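You operate a simulated robot arm through the tools that you are given. There is no shell and no other tool.

Carry out the task below with a simulated robot arm. There is one attempt and no reset: what you move stays moved.

## Task
Finish the take with the yellow dot key, stop recording, turn the volume low and switch off.
Fine: one stroke; the two notes already recorded stay.

Only the result counts: the job must be done as asked and must still hold three seconds after the hand-in. Knocking over, shifting, dropping, spilling or breaking anything else fails it.

## Robot
A 7-joint arm with a three-finger gripper, fixed in place. Base frame: the origin is at the foot of the arm, x ahead of it, y to its left, z up; the work surface is at about z = 740. Units: mm, rad, N and s.
With the tool pointing down near the work surface it reaches from about 100 to 880 mm from the base axis. Its first joint turns from -2.897 to 2.897 rad. Payload 2.94 kg.
Tool frame: the origin (TCP) lies between the finger pads and is the grasp point; the fingertips stand 30 mm ahead of it; z points along the fingers, y is the line along which they close. Largest opening 132 mm; the body of the gripper starts 107 mm behind the TCP.
Orientation is that of the tool frame in the base frame, as a unit quaternion [x, y, z, w]. With the fingers straight down and closing along the base's y, the tool's x points along the base's -x, its y along +y and its z along -z.

## Interface
- The arm moves only by the tool send_rows. Its argument "moves" is a list of rows, each a list of 3 entries, a list of its own where there are three numbers: the turn, a rotation vector about the tool's x, y, z in units of 5 degrees (1.0 is 5 degrees), then the shift along the tool's x, y, z in units of 30 mm (1.0 is 30 mm), then the opening, from 0 (shut) to 1 (fully open). In form: [[[ax, ay, az], [tx, ty, tz], grip], ...]. A call has 1 to 20 rows; each row shifts and turns the commanded pose from where the row before left it, along the tool's axes as they then stand. A call with a number of a shift or a turn outside -1 to 1 is refused whole. Each row takes 0.2 s and may step no farther than 50 mm and 0.15 rad from the row before; otherwise, or with a gripper value out of range, the whole call is refused. Where a pose cannot be reached the arm comes as near as it can. A force on the tool above 40 N (or 10 N above the force at the start of the call, whichever is more), or a blocked arm, ends the call early, and 0.2 s more pass. Each finger halts on what it meets, pressing with about 24 N; the grip force reading is that of the motor and also rises with nothing between the fingers. The clock runs only during rows and for 0.2 s after the last one: add rows that do not move to give the fingers time. The reply holds the time, the measured pose of the TCP, the force on the tool along the base axes, the opening and the grip force, in the units named above and with some noise, with the torque about the TCP (base axes, N m) and any sound that the robot's microphone picked up.
- Cameras (640 x 400 px; columns grow to the right, rows downward): "scene" is fixed at [55.2, 509.4, 1352.8]; the picture's right is [-0.47, -0.88, 0.00], its down [-0.48, 0.26, -0.84] and it looks along [0.74, -0.40, -0.55] (base axes); focal length 336 px, centre (320, 200). "wrist" rides on the gripper at [72, 3, -144] in the tool frame; the picture's right is [-0.04, 1.00, 0.00], its down [-0.88, -0.04, -0.48] and it looks along [-0.47, -0.02, 0.88] (tool axes); focal length 256 px, centre (320, 200). There is no depth. A picture from a camera that has moved, and an enlarged one, comes with that camera's place and axes in the base frame and with its lens. The place of the scene camera against the robot may be out by one fixed shift of up to 18 mm in any direction.
- camera(camera): a new picture of that camera. No time passes.
- move_column(by): slides the trunk up (or, below 0, down) by that many mm; the arm rides with it, the base frame stays. It gives what a move gives, with no picture.
- enlarge(camera, box): a new picture of the part [left, top, right, bottom] of that camera's present view, enlarged. No time passes.
- job_done(): hands the job in; it is judged then, once.

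Nothing tells you positions but the pictures and the camera data. Unless the task says otherwise, let go and move clear before handing in.

The tools are called after "Request:" as name(argument=value, ...) on one line, values as JSON. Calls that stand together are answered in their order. send_rows: Moves the arm, as the interface text tells. Its arguments: {"type":"object","properties":{"moves":{"type":"array","items":{"type":"array"}}},"required":["moves"]} The other tools are called the same way: move_column (by) slides the trunk up or down; camera (camera) takes a picture; enlarge (camera, box) takes an enlarged picture of a part of a camera's view; job_done () hands the job in.

At the start:

```text
time: 0.0
tcp_pos: [568.7, 130.6, 1120.0]
tcp_rot: [0.0, 1.0, 0.0, 0.001]
ft_force: [-0.3, 0.5, -1.1]
moment: [0.02, 0.03, -0.02]
width: 132.0
grasp_force: 0.1
trunk travel left (down, up): [-275.0, 265.0]
```

scene: 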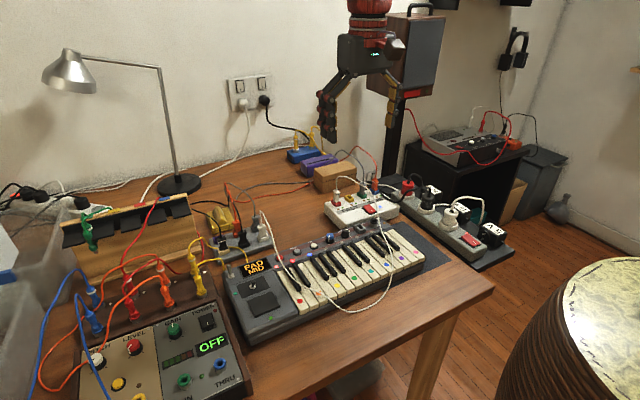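
wrist: 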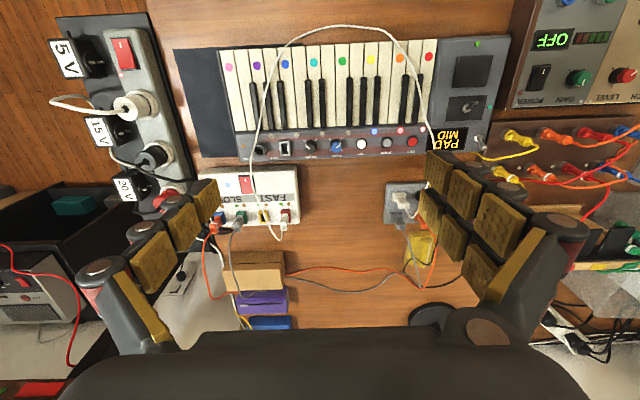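

I see a small keyboard on the table with colored dots on its keys, a row of knobs and buttons, and a display reading "PAD MID". I'll enlarge both views to read the controls before I move anything.

Request:
enlarge(camera="wrist", box=[180, 20, 520, 220])

Request:
enlarge(camera="scene", box=[220, 180, 460, 350])

Request:
enlarge(camera="wrist", box=[230, 110, 450, 180])

```text
1.88 times, centred on (350, 120) of wrist
camera zoom: at [493.9, 133.3, 1261.8], right [0.04, 1.0, 0.0], down [0.88, -0.04, 0.48], along [0.47, -0.02, -0.88], focal length 482 px, centre (264, 351)
```

zoom: 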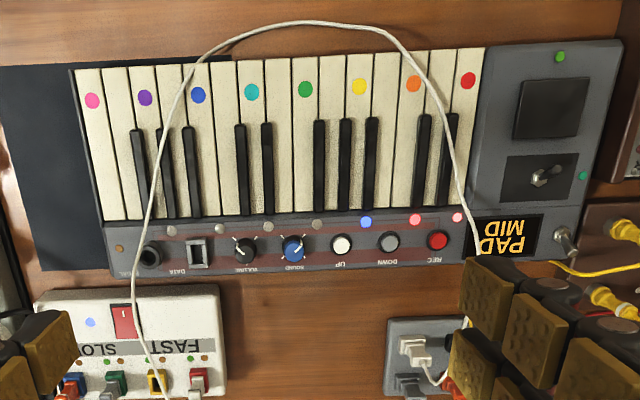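

```text
2.35 times, centred on (340, 265) of scene
camera zoom: at [55.2, 509.4, 1352.8], right [-0.47, -0.88, 0.0], down [-0.48, 0.26, -0.84], along [0.74, -0.4, -0.55], focal length 790 px, centre (273, 47)
```

zoom: 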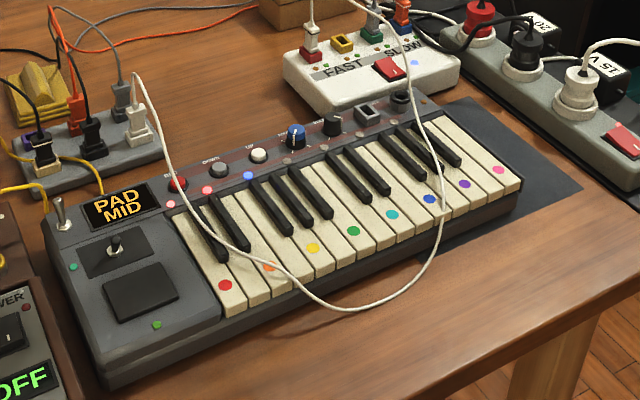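

```text
2.91 times, centred on (340, 145) of wrist
camera zoom: at [493.9, 133.3, 1261.8], right [0.04, 1.0, 0.0], down [0.88, -0.04, 0.48], along [0.47, -0.02, -0.88], focal length 745 px, centre (262, 360)
```

zoom: 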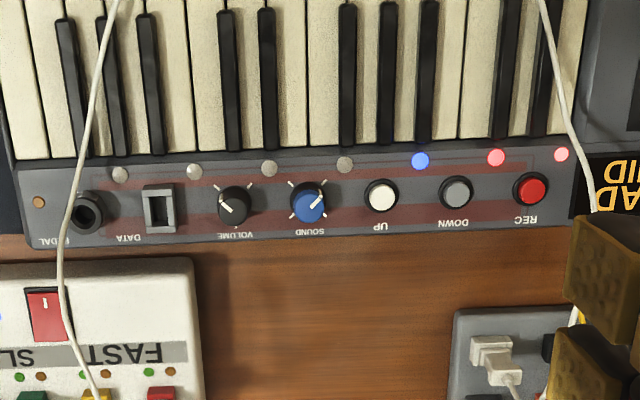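

The keyboard's player side faces the base. I estimate the yellow key at about (491, 216), REC at about (627, 298), VOLUME at about (628, 110), and the toggle next to the display at about (632, 422). I'll close the fingers and move above the display corner for a closer look.

Request:
send_rows(moves=[[[0, 0, 0], [0.144, 0.92, 0.6], 0], [[0, 0, 0], [0.144, 0.92, 0.6], 0], [[0, 0, 0], [0.144, 0.92, 0.6], 0], [[0, 0, 0], [0.144, 0.92, 0.6], 0], [[0, 0, 0], [0.144, 0.92, 0.6], 0], [[0, 0, 0], [0.144, 0.92, 0.6], 0], [[0, 0, 0], [0.144, 0.92, 0.6], 0], [[0, 0, 0], [0.144, 0.92, 0.6], 0], [[0, 0, 0], [0.144, 0.92, 0.6], 0]])

Request:
camera(camera="wrist")

```text
time: 2.0
tcp_pos: [526.9, 378.7, 957.6]
tcp_rot: [0.0, 1.0, 0.0, 0.0]
ft_force: [-0.1, 0.5, 0.8]
moment: [0.0, 0.01, -0.02]
width: 0.0
grasp_force: 12.1
trunk travel left (down, up): [-275.0, 265.0]
```

```text
taken
camera wrist: at [453.5, 381.4, 1100.4], right [0.04, 1.0, 0.0], down [0.88, -0.04, 0.48], along [0.47, -0.02, -0.88], focal length 256 px, centre (320, 200)
```

wrist: 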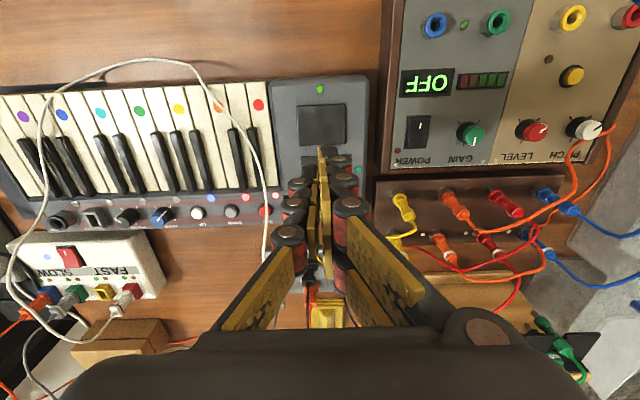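

The closed fingers hide the display here, so I'll shift sideways to get a clear view. From there I can also judge the cable's height and look at the keyboard's left end.

Request:
send_rows(moves=[[[0, 0, 0], [0.5, -0.8, 0.2], 0], [[0, 0, 0], [0.5, -0.8, 0.2], 0], [[0, 0, 0], [0.5, -0.8, 0.2], 0], [[0, 0, 0], [0.5, -0.8, 0.2], 0]])

Request:
camera(camera="wrist")

Request:
enlarge(camera="wrist", box=[330, 100, 530, 260])

Request:
enlarge(camera="wrist", box=[60, 60, 320, 260])

```text
time: 3.0
tcp_pos: [468.2, 283.8, 933.6]
tcp_rot: [0.0, 1.0, 0.0, 0.0]
ft_force: [-0.2, 0.2, -0.4]
moment: [0.02, -0.03, -0.01]
width: 0.0
grasp_force: 24.2
trunk travel left (down, up): [-275.0, 265.0]
```

```text
taken
camera wrist: at [394.6, 287.2, 1076.6], right [0.04, 1.0, 0.0], down [0.88, -0.04, 0.48], along [0.48, -0.02, -0.88], focal length 256 px, centre (320, 200)
```

wrist: 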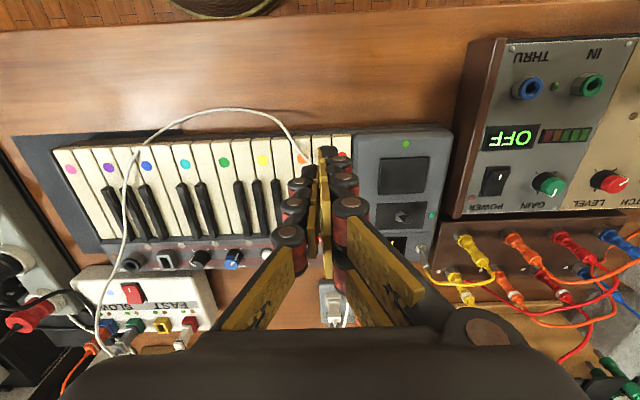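

```text
2.50 times, centred on (430, 180) of wrist
camera zoom: at [394.6, 287.2, 1076.6], right [0.04, 1.0, 0.0], down [0.88, -0.04, 0.48], along [0.48, -0.02, -0.88], focal length 640 px, centre (45, 250)
```

zoom: 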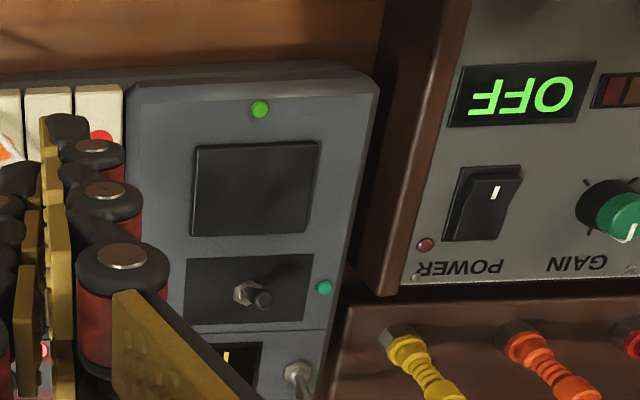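

```text
2.00 times, centred on (190, 160) of wrist
camera zoom: at [394.6, 287.2, 1076.6], right [0.04, 1.0, 0.0], down [0.88, -0.04, 0.48], along [0.48, -0.02, -0.88], focal length 512 px, centre (580, 280)
```

zoom: 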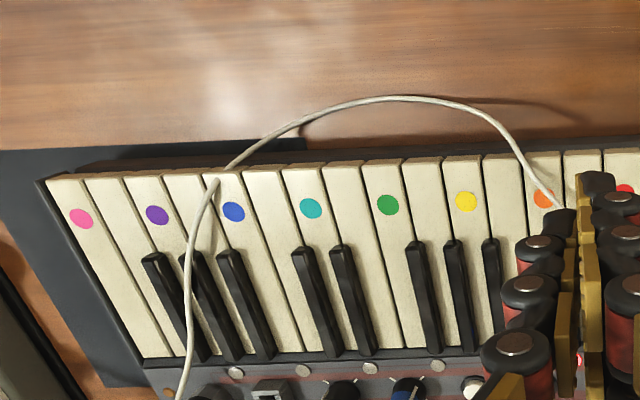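

By triangulation the cable's front loop lies on the table, so the cable is draped over the keys near the orange one. I'll open the fingers to clear the middle of the view, then look at the button row and display.

Request:
send_rows(moves=[[[0, 0, 0], [0, 0, 0], 1], [[0, 0, 0], [0, 0, 0], 1], [[0, 0, 0], [0, 0, 0], 1], [[0, 0, 0], [0, 0, 0], 1], [[0, 0, 0], [0, 0, 0], 1], [[0, 0, 0], [0, 0, 0], 1], [[0, 0, 0], [0, 0, 0], 1], [[0, 0, 0], [0, 0, 0], 1]])

Request:
camera(camera="wrist")

Request:
enlarge(camera="wrist", box=[200, 130, 440, 280])

Request:
camera(camera="scene")

```text
time: 4.8
tcp_pos: [468.6, 285.4, 933.7]
tcp_rot: [0.0, 1.0, 0.0, 0.0]
ft_force: [-1.7, 0.2, 0.1]
moment: [0.01, -0.03, 0.01]
width: 128.3
grasp_force: 0.0
trunk travel left (down, up): [-275.0, 265.0]
```

```text
taken
camera wrist: at [394.9, 287.3, 1076.3], right [0.04, 1.0, 0.0], down [0.88, -0.04, 0.48], along [0.47, -0.02, -0.88], focal length 256 px, centre (320, 200)
```

wrist: 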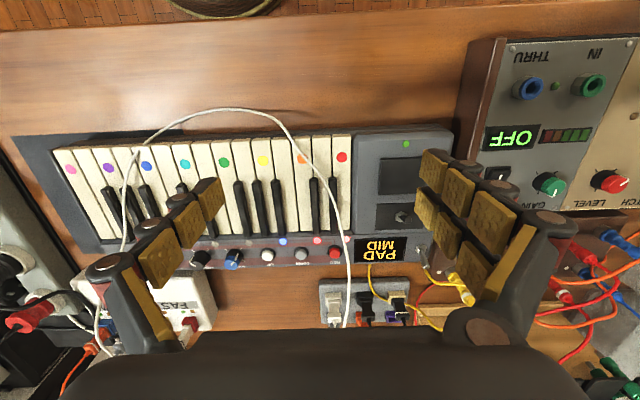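

```text
2.67 times, centred on (320, 205) of wrist
camera zoom: at [394.9, 287.3, 1076.3], right [0.04, 1.0, 0.0], down [0.88, -0.04, 0.48], along [0.47, -0.02, -0.88], focal length 683 px, centre (320, 187)
```

zoom: 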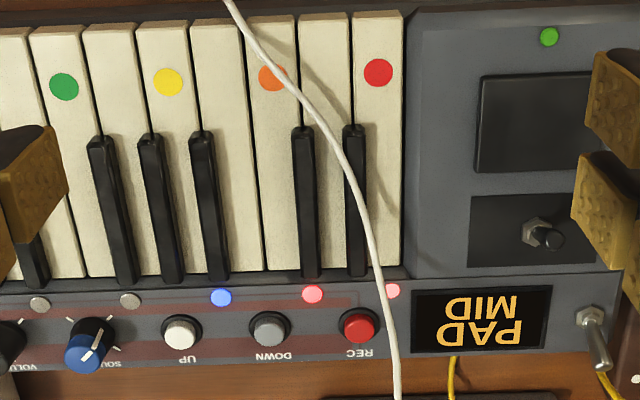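

```text
taken
```

scene: 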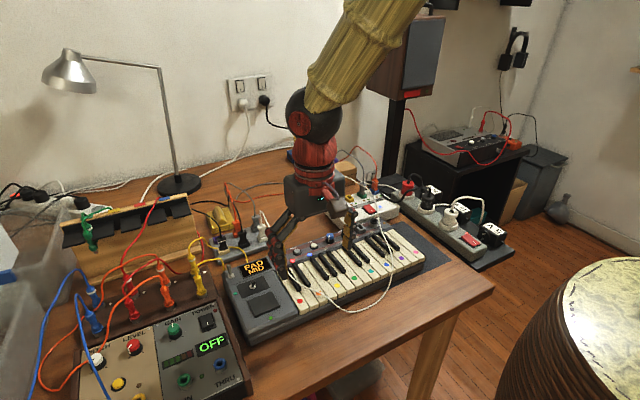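

The view is clear now: REC is just to one side of the cable. There are two switch-like levers at the left end, a corner toggle beside the display and a lever in a dark panel. I'll shift over for a closer look at both.

Request:
send_rows(moves=[[[0, 0, 0], [-0.2, 0.8, -0.2], 1], [[0, 0, 0], [-0.2, 0.8, -0.2], 1], [[0, 0, 0], [-0.2, 0.8, -0.2], 1], [[0, 0, 0], [-0.2, 0.8, -0.2], 1], [[0, 0, 0], [0, 0, 0], 1]])

Request:
camera(camera="wrist")

Request:
enlarge(camera="wrist", box=[270, 110, 430, 210])

Request:
enlarge(camera="wrist", box=[230, 180, 390, 290])

Request:
enlarge(camera="scene", box=[220, 240, 320, 320])

```text
time: 6.0
tcp_pos: [492.4, 381.0, 956.9]
tcp_rot: [0.0, 1.0, 0.001, 0.0]
ft_force: [-0.1, 1.4, 0.0]
moment: [-0.01, 0.02, 0.02]
width: 131.9
grasp_force: 0.0
trunk travel left (down, up): [-275.0, 265.0]
```

```text
taken
camera wrist: at [419.8, 383.4, 1100.2], right [0.04, 1.0, 0.0], down [0.88, -0.04, 0.48], along [0.47, -0.02, -0.88], focal length 256 px, centre (320, 200)
```

wrist: 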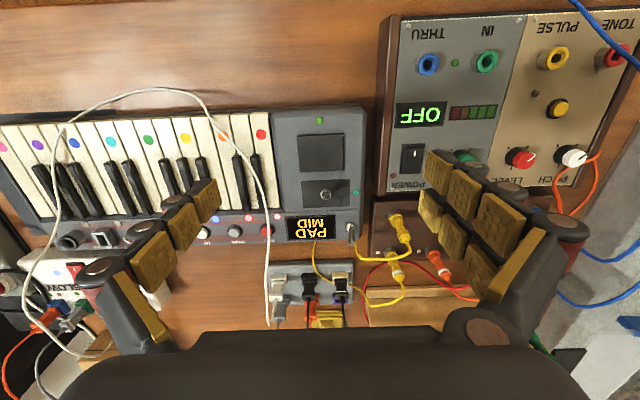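

```text
4.00 times, centred on (350, 160) of wrist
camera zoom: at [419.8, 383.4, 1100.2], right [0.04, 1.0, 0.0], down [0.88, -0.04, 0.48], along [0.47, -0.02, -0.88], focal length 1024 px, centre (200, 360)
```

zoom: 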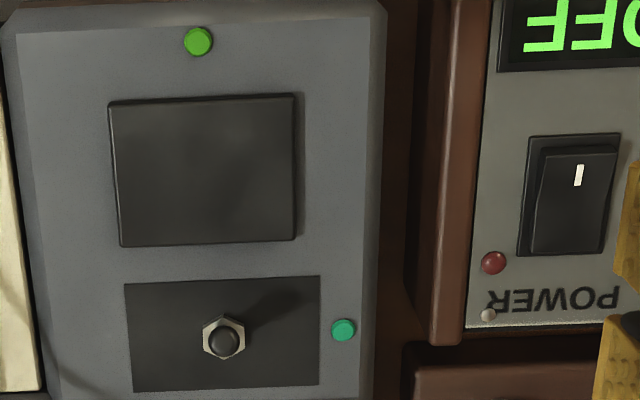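

```text
3.64 times, centred on (310, 235) of wrist
camera zoom: at [419.8, 383.4, 1100.2], right [0.04, 1.0, 0.0], down [0.88, -0.04, 0.48], along [0.47, -0.02, -0.88], focal length 931 px, centre (356, 73)
```

zoom: 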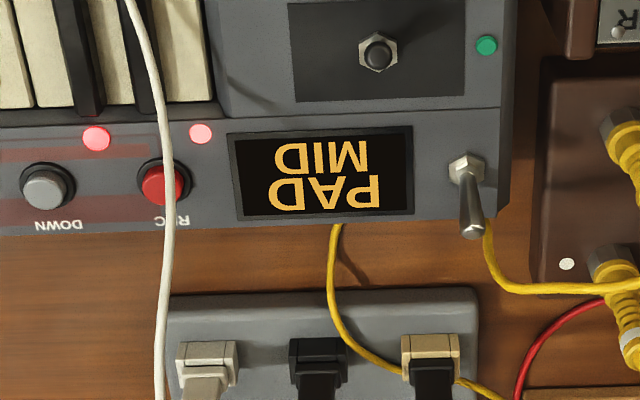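

```text
5.00 times, centred on (270, 280) of scene
camera zoom: at [55.2, 509.4, 1352.8], right [-0.47, -0.88, 0.0], down [-0.48, 0.26, -0.84], along [0.74, -0.4, -0.55], focal length 1678 px, centre (570, -200)
```

zoom: 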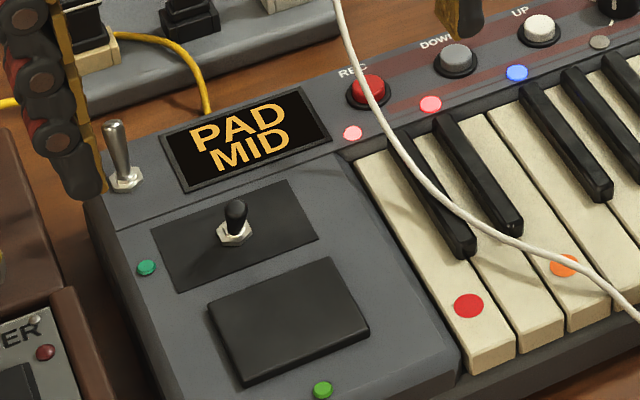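

I read two notes stored (red and blue LEDs), recording on, sound PAD and volume MID. The corner metal toggle leans away from the player. The yellow key centre comes out at about (491, 216, 790), and the cable hangs about 15–25 mm above the keys near y=268. I'll press with one tilted finger so no neighbouring key is touched, and I'll start by positioning above the key.

Request:
send_rows(moves=[[[0, 0, 0], [0.021, -0.92, 0.367], 0.5], [[0, 0, 0], [0.021, -0.92, 0.367], 0.5], [[0, 0, 0], [0.021, -0.92, 0.367], 0.5], [[0, 0, 0], [0.021, -0.92, 0.367], 0.5], [[0, 0, 0], [0.021, -0.92, 0.367], 0.5], [[0, 0, 0], [0.021, -0.92, 0.367], 0.5], [[0, 0, 0], [0.021, -0.92, 0.367], 0.5], [[1, 0, 0], [0, 0, 0], 0.5], [[1, 0, 0], [0, 0, 0], 0.5], [[1, 0, 0], [0, 0, 0], 0.5], [[1, 0, 0], [0, 0, 0], 0.5], [[0, 0, 0], [0, 0, 0], 0.5]])

Request:
camera(camera="wrist")

Request:
enlarge(camera="scene", box=[240, 180, 440, 320])

```text
time: 8.6
tcp_pos: [490.4, 186.4, 880.3]
tcp_rot: [0.0, 0.985, -0.175, 0.001]
ft_force: [0.2, 0.3, 0.4]
moment: [-0.01, 0.01, -0.03]
width: 66.0
grasp_force: 0.0
trunk travel left (down, up): [-275.0, 265.0]
```

```text
taken
camera wrist: at [415.6, 238.3, 1013.3], right [0.04, 0.94, -0.34], down [0.88, 0.13, 0.46], along [0.48, -0.32, -0.82], focal length 256 px, centre (320, 200)
```

wrist: 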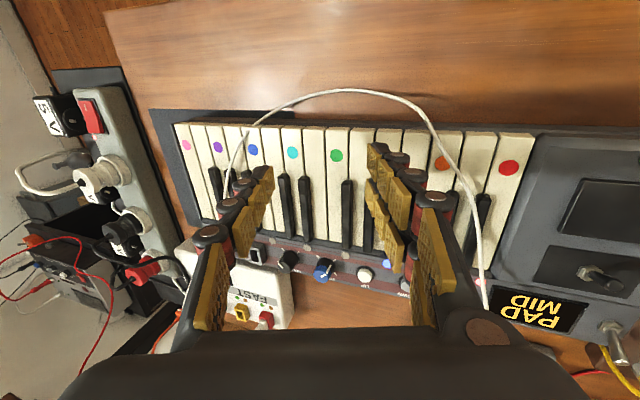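

```text
2.86 times, centred on (340, 250) of scene
camera zoom: at [55.2, 509.4, 1352.8], right [-0.47, -0.88, 0.0], down [-0.48, 0.26, -0.84], along [0.74, -0.4, -0.55], focal length 959 px, centre (263, 57)
```

zoom: 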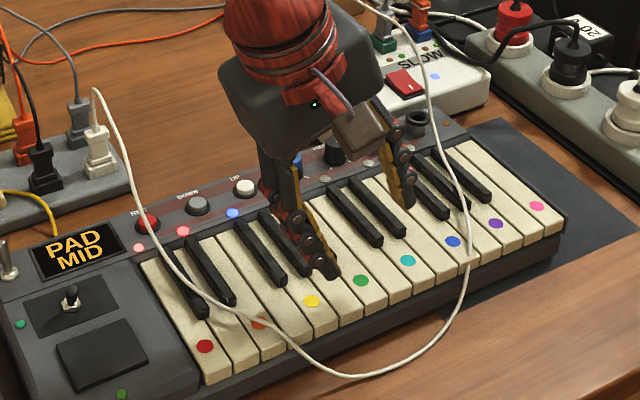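

The finger is over the key as planned. I'll zoom in to check where the tip sits relative to the yellow key.

Request:
enlarge(camera="wrist", box=[310, 100, 470, 200])

Request:
enlarge(camera="scene", box=[300, 225, 400, 305])

```text
4.00 times, centred on (390, 150) of wrist
camera zoom: at [415.6, 238.3, 1013.3], right [0.04, 0.94, -0.34], down [0.88, 0.13, 0.46], along [0.48, -0.32, -0.82], focal length 1024 px, centre (40, 400)
```

zoom: 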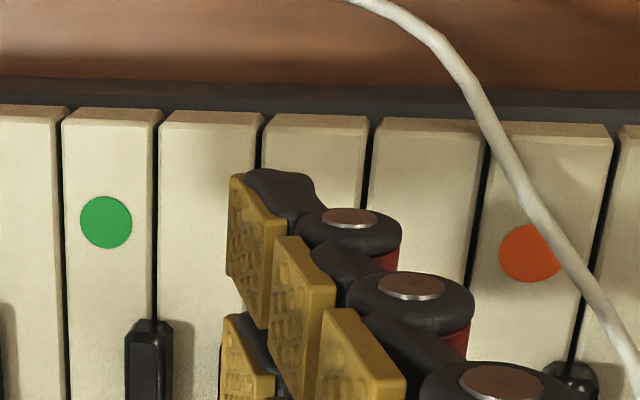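

```text
5.00 times, centred on (350, 265) of scene
camera zoom: at [55.2, 509.4, 1352.8], right [-0.47, -0.88, 0.0], down [-0.48, 0.26, -0.84], along [0.74, -0.4, -0.55], focal length 1678 px, centre (170, -125)
```

zoom: 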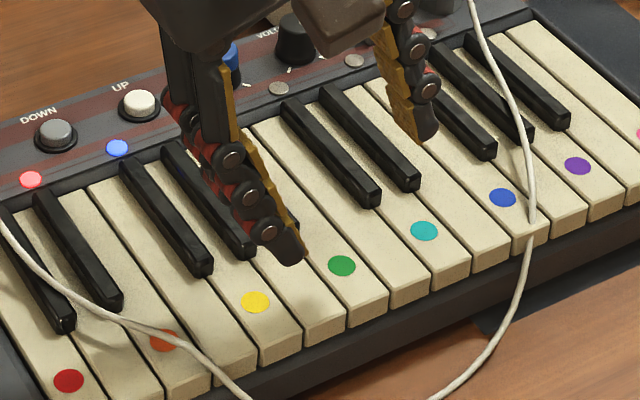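

The gripper has two finger chains on its +y side, set about ±18 mm from the TCP along the key's length, and one on its −y side. Both +y chains will line up along the yellow key, so I'll move 10 mm toward the front to stay clear of the black keys, come lower and check again.

Request:
send_rows(moves=[[[0, 0, 0], [0.111, 0.151, 0.3], 0.5], [[0, 0, 0], [0.111, 0.151, 0.3], 0.5], [[0, 0, 0], [0.111, 0.151, 0.3], 0.5], [[0, 0, 0], [0, 0, 0], 0.5]])

Request:
enlarge(camera="wrist", box=[280, 80, 480, 220])

Request:
enlarge(camera="scene", box=[300, 225, 400, 305])

```text
time: 9.6
tcp_pos: [478.0, 189.1, 850.3]
tcp_rot: [0.0, 0.985, -0.174, -0.001]
ft_force: [0.4, -0.7, -0.1]
moment: [0.02, -0.03, 0.01]
width: 66.0
grasp_force: 0.1
trunk travel left (down, up): [-275.0, 265.0]
```

```text
2.86 times, centred on (380, 150) of wrist
camera zoom: at [405.0, 241.4, 982.6], right [0.04, 0.94, -0.34], down [0.88, 0.13, 0.46], along [0.48, -0.32, -0.82], focal length 731 px, centre (149, 343)
```

zoom: 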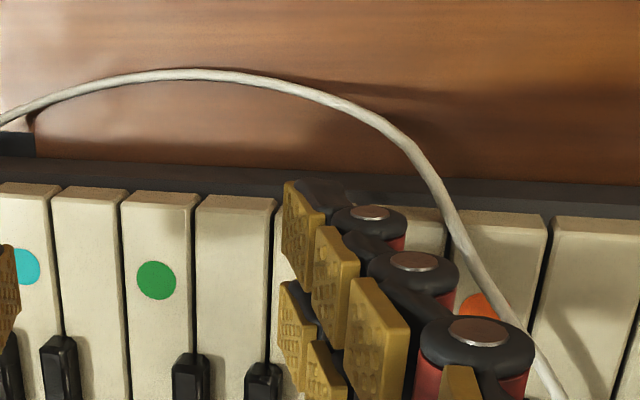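

```text
5.00 times, centred on (350, 265) of scene
camera zoom: at [55.2, 509.4, 1352.8], right [-0.47, -0.88, 0.0], down [-0.48, 0.26, -0.84], along [0.74, -0.4, -0.55], focal length 1678 px, centre (170, -125)
```

zoom: 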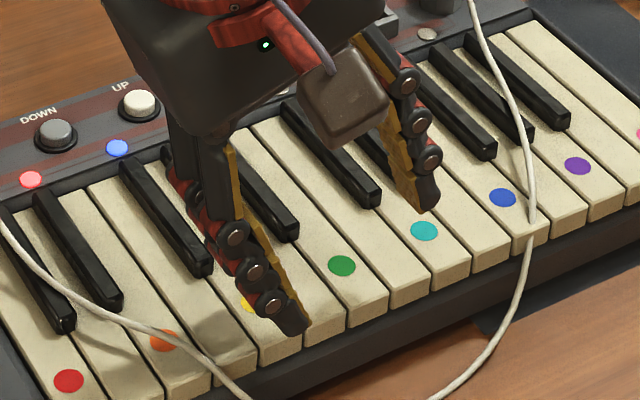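

The tip is about 15 mm above the key, but at this tilt the finger's outer hinge would come close to the next key. I'll cut the tilt to 12.5° and open a little wider so the opposite finger stays well up.

Request:
send_rows(moves=[[[-0.75, 0, 0], [-0.083, -0.293, 0.065], 0.5], [[-0.75, 0, 0], [-0.083, -0.293, 0.065], 0.5], [[0, 0, 0], [0, 0, 0], 0.7], [[0, 0, 0], [0, 0, 0], 0.7], [[0, 0, 0], [0, 0, 0], 0.7], [[0, 0, 0], [0, 0, 0], 0.7]])

Request:
enlarge(camera="wrist", box=[280, 80, 480, 220])

Request:
enlarge(camera="scene", box=[300, 225, 400, 305])

```text
time: 11.0
tcp_pos: [483.5, 170.7, 852.2]
tcp_rot: [0.0, 0.994, -0.109, 0.0]
ft_force: [0.4, -0.6, -0.5]
moment: [-0.01, 0.03, -0.01]
width: 92.6
grasp_force: 0.1
trunk travel left (down, up): [-275.0, 265.0]
```

```text
2.86 times, centred on (380, 150) of wrist
camera zoom: at [410.4, 204.5, 990.1], right [0.04, 0.98, -0.22], down [0.88, 0.07, 0.47], along [0.47, -0.21, -0.85], focal length 731 px, centre (149, 343)
```

zoom: 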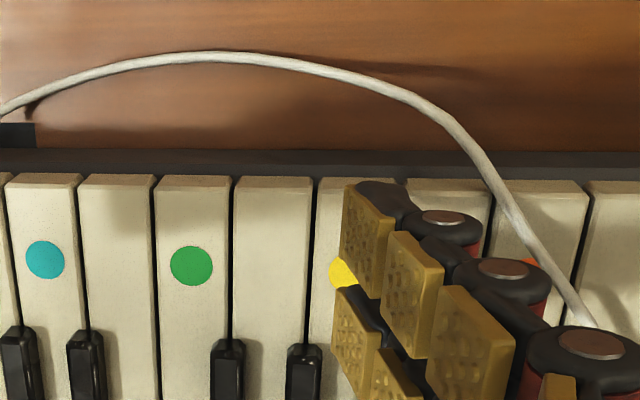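

```text
5.00 times, centred on (350, 265) of scene
camera zoom: at [55.2, 509.4, 1352.8], right [-0.47, -0.88, 0.0], down [-0.48, 0.26, -0.84], along [0.74, -0.4, -0.55], focal length 1678 px, centre (170, -125)
```

zoom: 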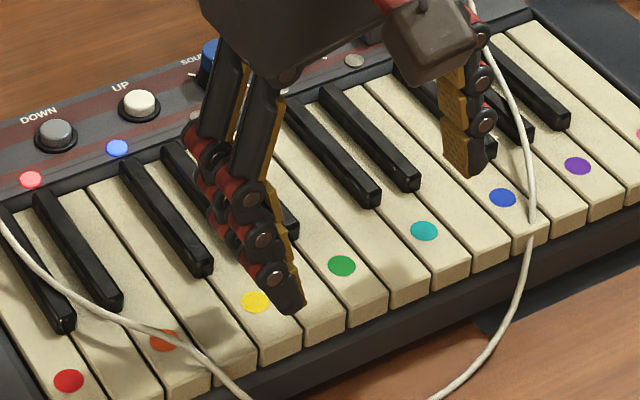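

The tip is centred on the yellow key in y (spanning about 209–219 on a key of about 203–227), and the opposite finger is raised. I'll descend 12 mm toward the key surface and then use fine steps.

Request:
send_rows(moves=[[[0, 0, 0], [0, 0.029, 0.13], 0.7], [[0, 0, 0], [0, 0.029, 0.13], 0.7], [[0, 0, 0], [0, 0.029, 0.13], 0.7], [[0, 0, 0], [0, 0, 0], 0.7]])

Request:
enlarge(camera="scene", box=[300, 225, 400, 305])

Request:
enlarge(camera="wrist", box=[280, 80, 480, 220])

```text
time: 12.0
tcp_pos: [483.7, 171.0, 839.1]
tcp_rot: [0.0, 0.994, -0.108, -0.001]
ft_force: [0.3, -0.3, 0.7]
moment: [0.01, -0.01, 0.0]
width: 92.3
grasp_force: 0.2
trunk travel left (down, up): [-275.0, 265.0]
```

```text
5.00 times, centred on (350, 265) of scene
camera zoom: at [55.2, 509.4, 1352.8], right [-0.47, -0.88, 0.0], down [-0.48, 0.26, -0.84], along [0.74, -0.4, -0.55], focal length 1678 px, centre (170, -125)
```

zoom: 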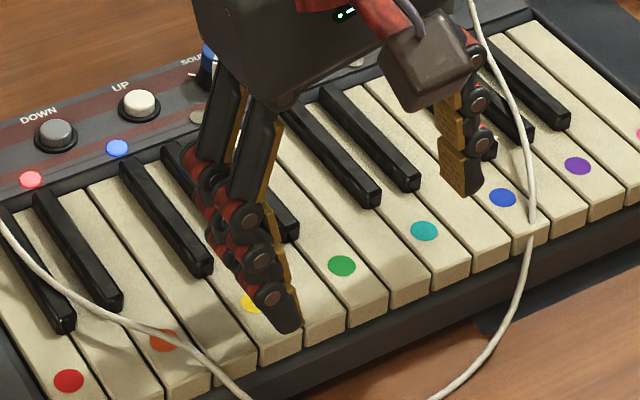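

```text
2.86 times, centred on (380, 150) of wrist
camera zoom: at [410.2, 205.2, 978.7], right [0.04, 0.98, -0.22], down [0.88, 0.07, 0.47], along [0.48, -0.21, -0.85], focal length 731 px, centre (149, 343)
```

zoom: 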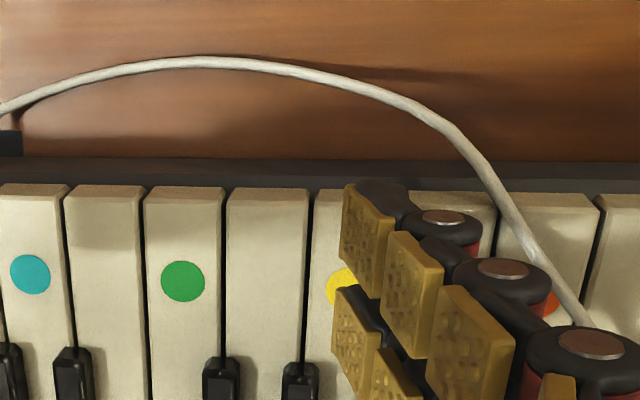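

The tip should be about 7 mm above the key. I'll continue down in small steps, watching force and sound.

Request:
send_rows(moves=[[[0, 0, 0], [0, 0.0144, 0.0651], 0.7], [[0, 0, 0], [0, 0.0144, 0.0651], 0.7], [[0, 0, 0], [0, 0, 0], 0.7]])

Request:
send_rows(moves=[[[0, 0, 0], [0, 0.0144, 0.0651], 0.7], [[0, 0, 0], [0, 0, 0], 0.7]])

```text
time: 12.8
tcp_pos: [483.5, 170.4, 835.8]
tcp_rot: [0.001, 0.994, -0.109, 0.0]
ft_force: [-0.4, 0.3, 0.0]
moment: [0.01, -0.03, 0.03]
width: 92.5
grasp_force: 0.1
trunk travel left (down, up): [-275.0, 265.0]
```

```text
time: 13.4
tcp_pos: [483.5, 170.2, 833.7]
tcp_rot: [0.0, 0.994, -0.109, 0.0]
ft_force: [0.7, 0.0, -1.0]
moment: [-0.01, -0.02, -0.01]
width: 92.6
grasp_force: 0.0
trunk travel left (down, up): [-275.0, 265.0]
```

No contact yet, with the tip at about z 792. I'll keep going in 2 mm steps.

Request:
send_rows(moves=[[[0, 0, 0], [0, 0.0144, 0.0651], 0.7], [[0, 0, 0], [0, 0, 0], 0.7]])

```text
time: 14.0
tcp_pos: [483.2, 171.0, 830.7]
tcp_rot: [0.001, 0.994, -0.109, 0.0]
ft_force: [-1.0, 0.4, -0.9]
moment: [0.02, -0.02, 0.0]
width: 92.6
grasp_force: 0.1
trunk travel left (down, up): [-275.0, 265.0]
```

Request:
enlarge(camera="scene", box=[320, 255, 380, 303])

Request:
enlarge(camera="wrist", box=[330, 100, 450, 190])

```text
8.33 times, centred on (350, 279) of scene
camera zoom: at [55.2, 509.4, 1352.8], right [-0.47, -0.88, 0.0], down [-0.48, 0.26, -0.84], along [0.74, -0.4, -0.55], focal length 2797 px, centre (70, -458)
```

zoom: 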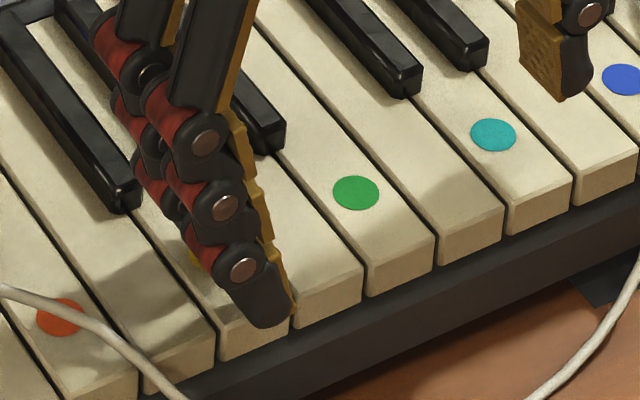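

```text
4.44 times, centred on (390, 145) of wrist
camera zoom: at [410.0, 204.4, 970.5], right [0.04, 0.98, -0.22], down [0.88, 0.07, 0.47], along [0.47, -0.21, -0.85], focal length 1138 px, centre (9, 444)
```

zoom: 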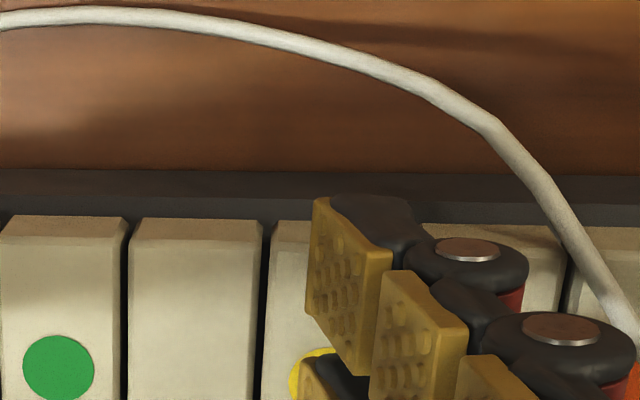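

The tip looks nearly on the key's front part, with no contact force yet. I'll keep stepping down.

Request:
send_rows(moves=[[[0, 0, 0], [0, 0.0144, 0.0651], 0.7], [[0, 0, 0], [0, 0, 0], 0.7]])

```text
time: 14.6
tcp_pos: [482.6, 171.3, 830.3]
tcp_rot: [-0.001, 0.994, -0.109, 0.0]
ft_force: [0.2, 0.1, 0.5]
moment: [-0.04, 0.01, 0.0]
width: 92.2
grasp_force: 0.1
trunk travel left (down, up): [-275.0, 265.0]
```

Request:
send_rows(moves=[[[0, 0, 0], [0, 0.0144, 0.0651], 0.7], [[0, 0, 0], [0, 0, 0], 0.7]])

```text
time: 15.2
tcp_pos: [482.7, 171.2, 827.7]
tcp_rot: [-0.001, 0.994, -0.109, -0.001]
ft_force: [-0.6, 0.3, -0.2]
moment: [-0.03, -0.02, 0.01]
width: 92.4
grasp_force: 0.0
trunk travel left (down, up): [-275.0, 265.0]
```

Request:
send_rows(moves=[[[0, 0, 0], [0, 0.0144, 0.0651], 0.7], [[0, 0, 0], [0, 0, 0], 0.7]])

Request:
enlarge(camera="scene", box=[320, 255, 380, 303])

```text
time: 15.8
tcp_pos: [484.1, 171.4, 826.5]
tcp_rot: [0.0, 0.994, -0.109, 0.0]
ft_force: [0.7, 0.2, 1.1]
moment: [0.0, 0.0, 0.01]
width: 92.2
grasp_force: 0.0
trunk travel left (down, up): [-275.0, 265.0]
```

```text
8.33 times, centred on (350, 279) of scene
camera zoom: at [55.2, 509.4, 1352.8], right [-0.47, -0.88, 0.0], down [-0.48, 0.26, -0.84], along [0.74, -0.4, -0.55], focal length 2797 px, centre (70, -458)
```

zoom: 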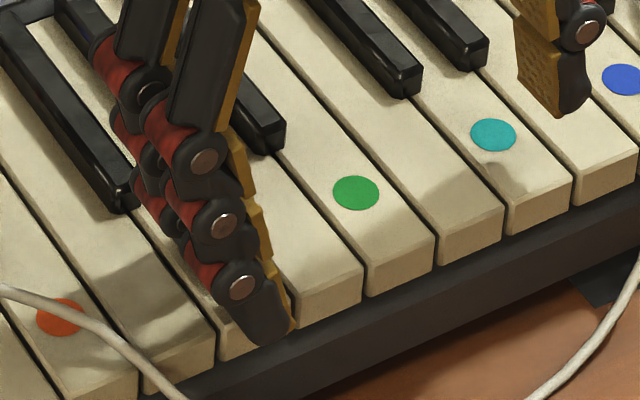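

There's still no clear force. I'll check the LEDs and the area around the key.

Request:
enlarge(camera="scene", box=[230, 220, 350, 310])

Request:
enlarge(camera="wrist", box=[300, 90, 420, 190])

```text
4.44 times, centred on (290, 265) of scene
camera zoom: at [55.2, 509.4, 1352.8], right [-0.47, -0.88, 0.0], down [-0.48, 0.26, -0.84], along [0.74, -0.4, -0.55], focal length 1492 px, centre (453, -89)
```

zoom: 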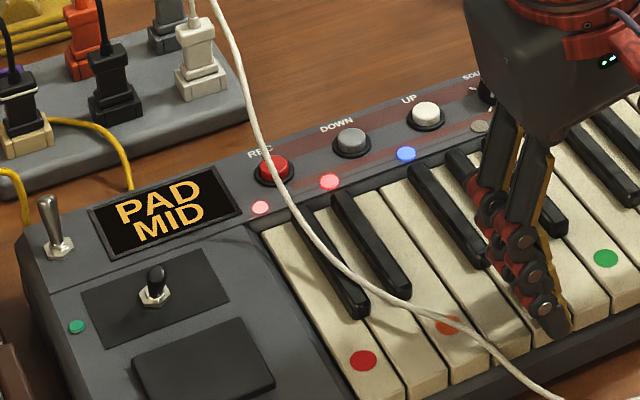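

```text
4.00 times, centred on (360, 140) of wrist
camera zoom: at [409.7, 204.7, 964.7], right [0.04, 0.98, -0.22], down [0.88, 0.07, 0.47], along [0.47, -0.21, -0.85], focal length 1024 px, centre (160, 440)
```

zoom: 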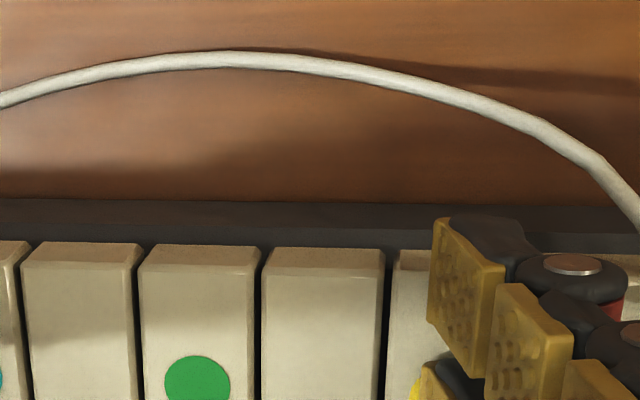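

LEDs haven't changed, so no note has registered. I'll continue in small steps.

Request:
send_rows(moves=[[[0, 0, 0], [0, 0.0144, 0.0651], 0.7], [[0, 0, 0], [0, 0, 0], 0.7]])

Request:
enlarge(camera="scene", box=[320, 255, 380, 303])

```text
time: 16.4
tcp_pos: [482.3, 171.2, 822.9]
tcp_rot: [0.001, 0.994, -0.108, 0.0]
ft_force: [0.5, -0.2, 0.8]
moment: [0.02, 0.0, 0.0]
width: 92.1
grasp_force: 0.0
trunk travel left (down, up): [-275.0, 265.0]
```

```text
8.33 times, centred on (350, 279) of scene
camera zoom: at [55.2, 509.4, 1352.8], right [-0.47, -0.88, 0.0], down [-0.48, 0.26, -0.84], along [0.74, -0.4, -0.55], focal length 2797 px, centre (70, -458)
```

zoom: 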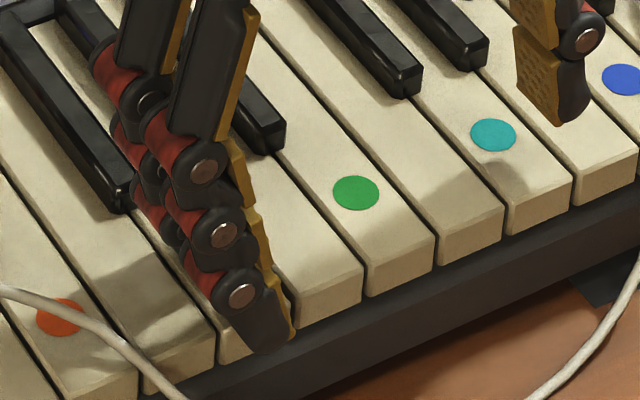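

By the numbers the tip should already be below the key top, yet there is no force. I'll zoom in closely on the contact area from both cameras.

Request:
enlarge(camera="scene", box=[335, 275, 365, 300])

Request:
enlarge(camera="wrist", box=[380, 130, 450, 180])

Request:
camera(camera="wrist")

```text
16.00 times, centred on (350, 288) of scene
camera zoom: at [55.2, 509.4, 1352.8], right [-0.47, -0.88, 0.0], down [-0.48, 0.26, -0.84], along [0.74, -0.4, -0.55], focal length 5371 px, centre (-160, -1200)
```

zoom: 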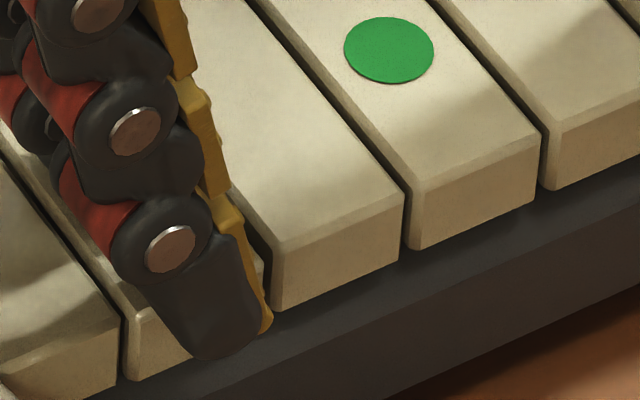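

```text
8.00 times, centred on (415, 155) of wrist
camera zoom: at [409.1, 205.0, 962.3], right [0.04, 0.98, -0.22], down [0.88, 0.07, 0.47], along [0.47, -0.21, -0.85], focal length 2048 px, centre (-440, 560)
```

zoom: 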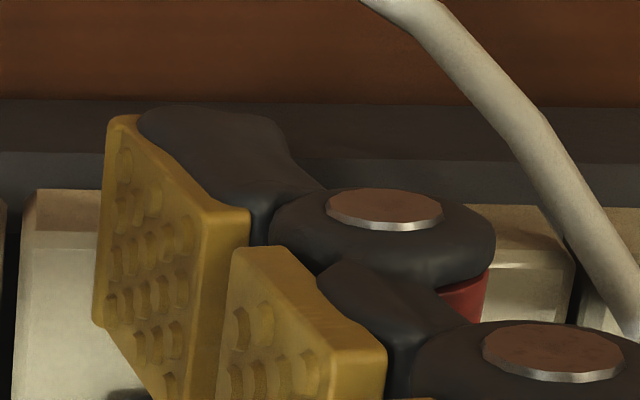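

```text
taken
camera wrist: at [409.1, 205.0, 962.3], right [0.04, 0.98, -0.22], down [0.88, 0.07, 0.47], along [0.47, -0.21, -0.85], focal length 256 px, centre (320, 200)
```

wrist: 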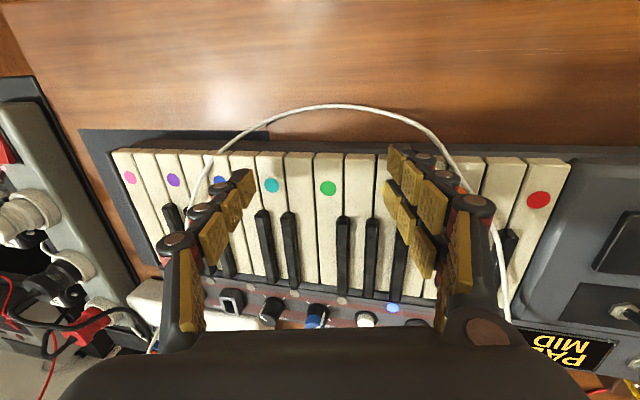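

The fingertips retract a little when opened, so the tip is really at about z 791 and only just touching. I'll continue down in 1.5–2 mm steps.

Request:
send_rows(moves=[[[0, 0, 0], [0, 0.0144, 0.0651], 0.7], [[0, 0, 0], [0, 0, 0], 0.7]])

```text
time: 17.0
tcp_pos: [483.2, 171.3, 821.5]
tcp_rot: [-0.001, 0.994, -0.109, -0.001]
ft_force: [0.5, 0.6, 1.1]
moment: [0.04, 0.0, 0.01]
width: 92.8
grasp_force: 0.0
trunk travel left (down, up): [-275.0, 265.0]
heard: click
```

I heard a click. I'll check the LEDs and the key before doing anything else.

Request:
enlarge(camera="scene", box=[230, 220, 350, 310])

Request:
enlarge(camera="scene", box=[335, 275, 365, 300])

Request:
enlarge(camera="wrist", box=[330, 250, 470, 350])

```text
4.44 times, centred on (290, 265) of scene
camera zoom: at [55.2, 509.4, 1352.8], right [-0.47, -0.88, 0.0], down [-0.48, 0.26, -0.84], along [0.74, -0.4, -0.55], focal length 1492 px, centre (453, -89)
```

zoom: 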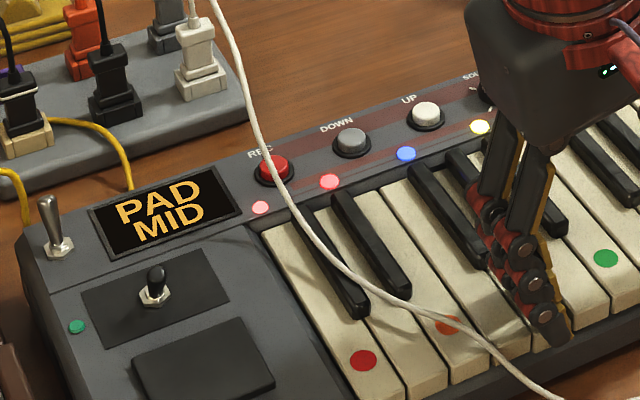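

```text
16.00 times, centred on (350, 288) of scene
camera zoom: at [55.2, 509.4, 1352.8], right [-0.47, -0.88, 0.0], down [-0.48, 0.26, -0.84], along [0.74, -0.4, -0.55], focal length 5371 px, centre (-160, -1200)
```

zoom: 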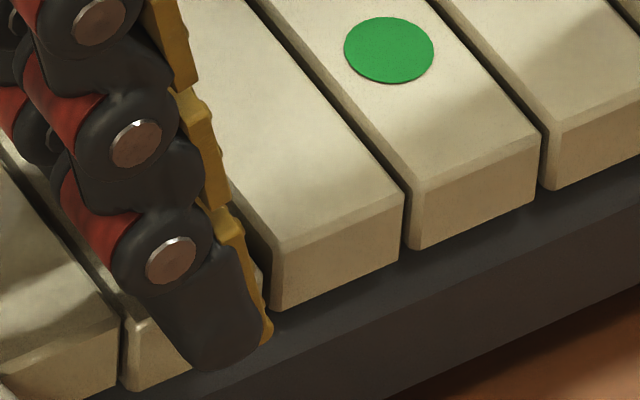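

```text
4.00 times, centred on (400, 300) of wrist
camera zoom: at [409.1, 204.5, 959.9], right [0.04, 0.98, -0.22], down [0.88, 0.07, 0.47], along [0.47, -0.21, -0.85], focal length 1024 px, centre (0, -200)
```

zoom: 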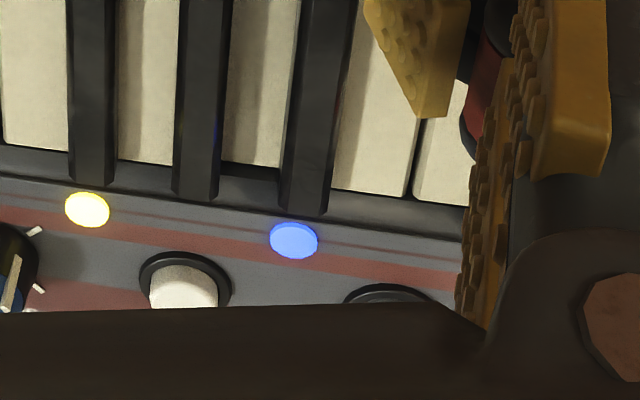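

The third LED is now yellow, so the note is recorded. I'll lift straight up off the key.

Request:
send_rows(moves=[[[0, 0, 0], [0, -0.072, -0.325], 0.7], [[0, 0, 0], [0, -0.144, -0.651], 0.7], [[0, 0, 0], [0, -0.2, -0.9], 0.7], [[0, 0, 0], [0, -0.2, -0.9], 0.7], [[0, 0, 0], [0, -0.2, -0.9], 0.7], [[0, 0, 0], [0, 0, 0], 0.7]])

Request:
camera(camera="wrist")

Request:
enlarge(camera="scene", box=[220, 180, 440, 320])

```text
time: 18.4
tcp_pos: [481.9, 170.1, 934.6]
tcp_rot: [0.0, 0.994, -0.109, 0.0]
ft_force: [-0.6, 0.8, -0.7]
moment: [0.03, 0.0, 0.0]
width: 92.4
grasp_force: 0.2
trunk travel left (down, up): [-275.0, 265.0]
```

```text
taken
camera wrist: at [408.8, 204.7, 1073.8], right [0.04, 0.98, -0.22], down [0.88, 0.07, 0.47], along [0.47, -0.21, -0.85], focal length 256 px, centre (320, 200)
```

wrist: 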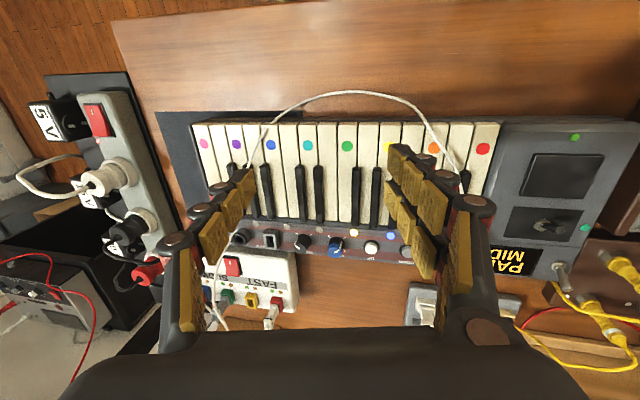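

```text
2.86 times, centred on (330, 250) of scene
camera zoom: at [55.2, 509.4, 1352.8], right [-0.47, -0.88, 0.0], down [-0.48, 0.26, -0.84], along [0.74, -0.4, -0.55], focal length 959 px, centre (291, 57)
```

zoom: 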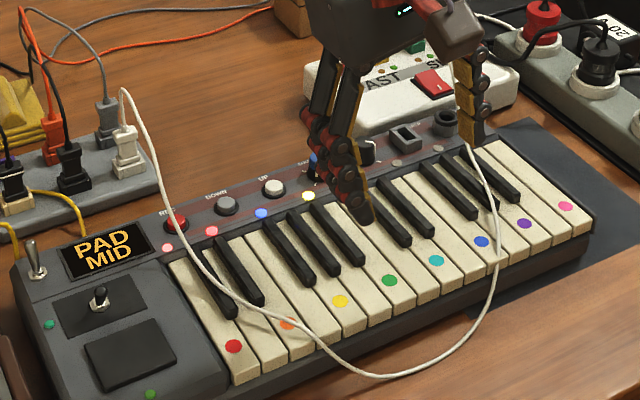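

Three notes are now shown (red, blue, yellow) and REC is still lit. REC is at about (626, 297, 798), and the cable passes about 15 mm to its +y side at z≈850–870. I'll close the fingers, lean the hand 35° toward −y, and approach REC along the tool axis to stay clear of the cable.

Request:
send_rows(moves=[[[-0.95, 0, 0], [0, 0, 0], 0], [[-0.95, 0, 0], [0, 0, 0], 0], [[-0.95, 0, 0], [0, 0, 0], 0], [[-0.95, 0, 0], [0, 0, 0], 0], [[-0.95, 0, 0], [0, 0, 0], 0], [[-0.95, 0, 0], [0, 0, 0], 0], [[-0.95, 0, 0], [0, 0, 0], 0], [[-0.95, 0, 0], [0, 0, 0], 0], [[-0.95, 0, 0], [0, 0, 0], 0], [[-0.95, 0, 0], [0, 0, 0], 0], [[0, 0, 0], [-0.8, 0.178, 0.511], 0], [[0, 0, 0], [-0.8, 0.178, 0.511], 0], [[0, 0, 0], [-0.8, 0.178, 0.511], 0], [[0, 0, 0], [-0.8, 0.178, 0.511], 0], [[0, 0, 0], [-0.8, 0.178, 0.511], 0], [[0, 0, 0], [-0.8, 0.178, 0.511], 0], [[0, 0, 0], [0, 0, 0], 0]])

Request:
camera(camera="wrist")

Request:
camera(camera="scene")

Request:
enlarge(camera="scene", box=[240, 190, 360, 280])

```text
time: 22.0
tcp_pos: [628.0, 249.2, 878.2]
tcp_rot: [0.001, 0.954, 0.301, 0.0]
ft_force: [0.6, 0.5, 0.5]
moment: [-0.01, 0.05, 0.01]
width: 0.0
grasp_force: 24.1
trunk travel left (down, up): [-275.0, 265.0]
```

```text
taken
camera wrist: at [554.5, 169.3, 996.1], right [0.04, 0.82, 0.57], down [0.88, -0.3, 0.37], along [0.47, 0.49, -0.73], focal length 256 px, centre (320, 200)
```

wrist: 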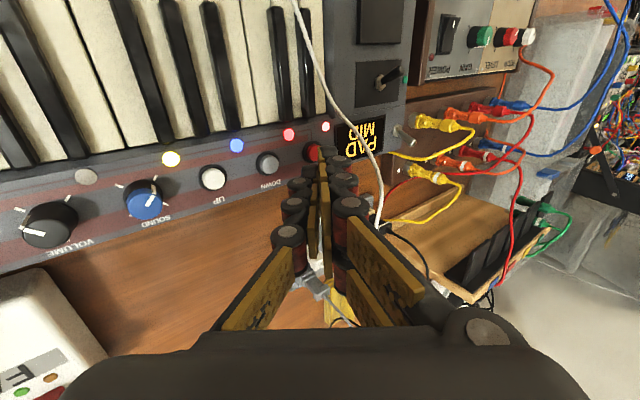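

```text
taken
```

scene: 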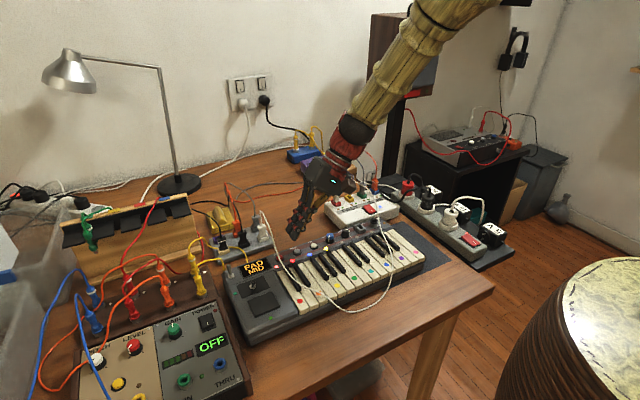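

```text
4.44 times, centred on (300, 235) of scene
camera zoom: at [55.2, 509.4, 1352.8], right [-0.47, -0.88, 0.0], down [-0.48, 0.26, -0.84], along [0.74, -0.4, -0.55], focal length 1492 px, centre (409, 44)
```

zoom: 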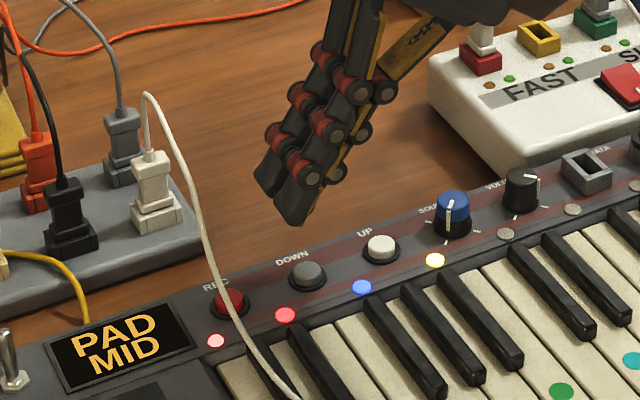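

The closed fingertips point down the tool axis at REC, about 60 mm away. I'll advance 36 mm along that axis and check clearance to the cable.

Request:
send_rows(moves=[[[0, 0, 0], [0.033, 0, 0.4], 0], [[0, 0, 0], [0.033, 0, 0.4], 0], [[0, 0, 0], [0, 0, 0.4], 0], [[0, 0, 0], [0, 0, 0], 0]])

Request:
enlarge(camera="scene", box=[250, 210, 330, 270])

Request:
enlarge(camera="wrist", box=[260, 80, 420, 200])

```text
time: 23.0
tcp_pos: [627.2, 269.4, 848.0]
tcp_rot: [0.0, 0.953, 0.302, 0.0]
ft_force: [0.4, -1.3, 0.2]
moment: [-0.02, 0.02, 0.0]
width: 0.1
grasp_force: 23.5
trunk travel left (down, up): [-275.0, 265.0]
```

```text
6.67 times, centred on (290, 240) of scene
camera zoom: at [55.2, 509.4, 1352.8], right [-0.47, -0.88, 0.0], down [-0.48, 0.26, -0.84], along [0.74, -0.4, -0.55], focal length 2238 px, centre (520, -67)
```

zoom: 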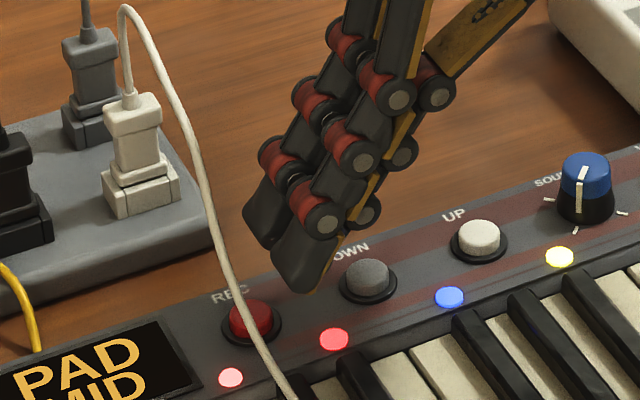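

```text
3.33 times, centred on (340, 140) of wrist
camera zoom: at [552.5, 189.6, 965.9], right [0.04, 0.82, 0.57], down [0.88, -0.3, 0.37], along [0.47, 0.49, -0.73], focal length 853 px, centre (253, 400)
```

zoom: 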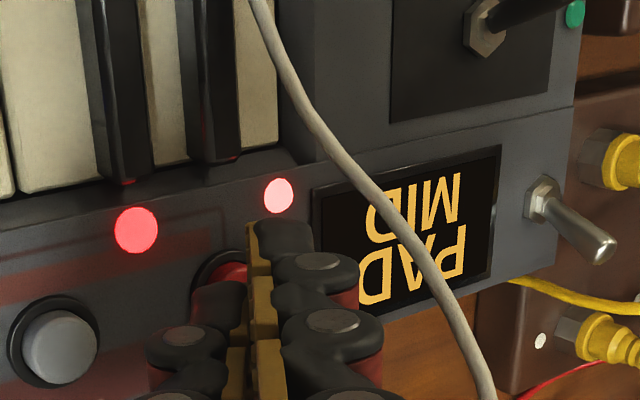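

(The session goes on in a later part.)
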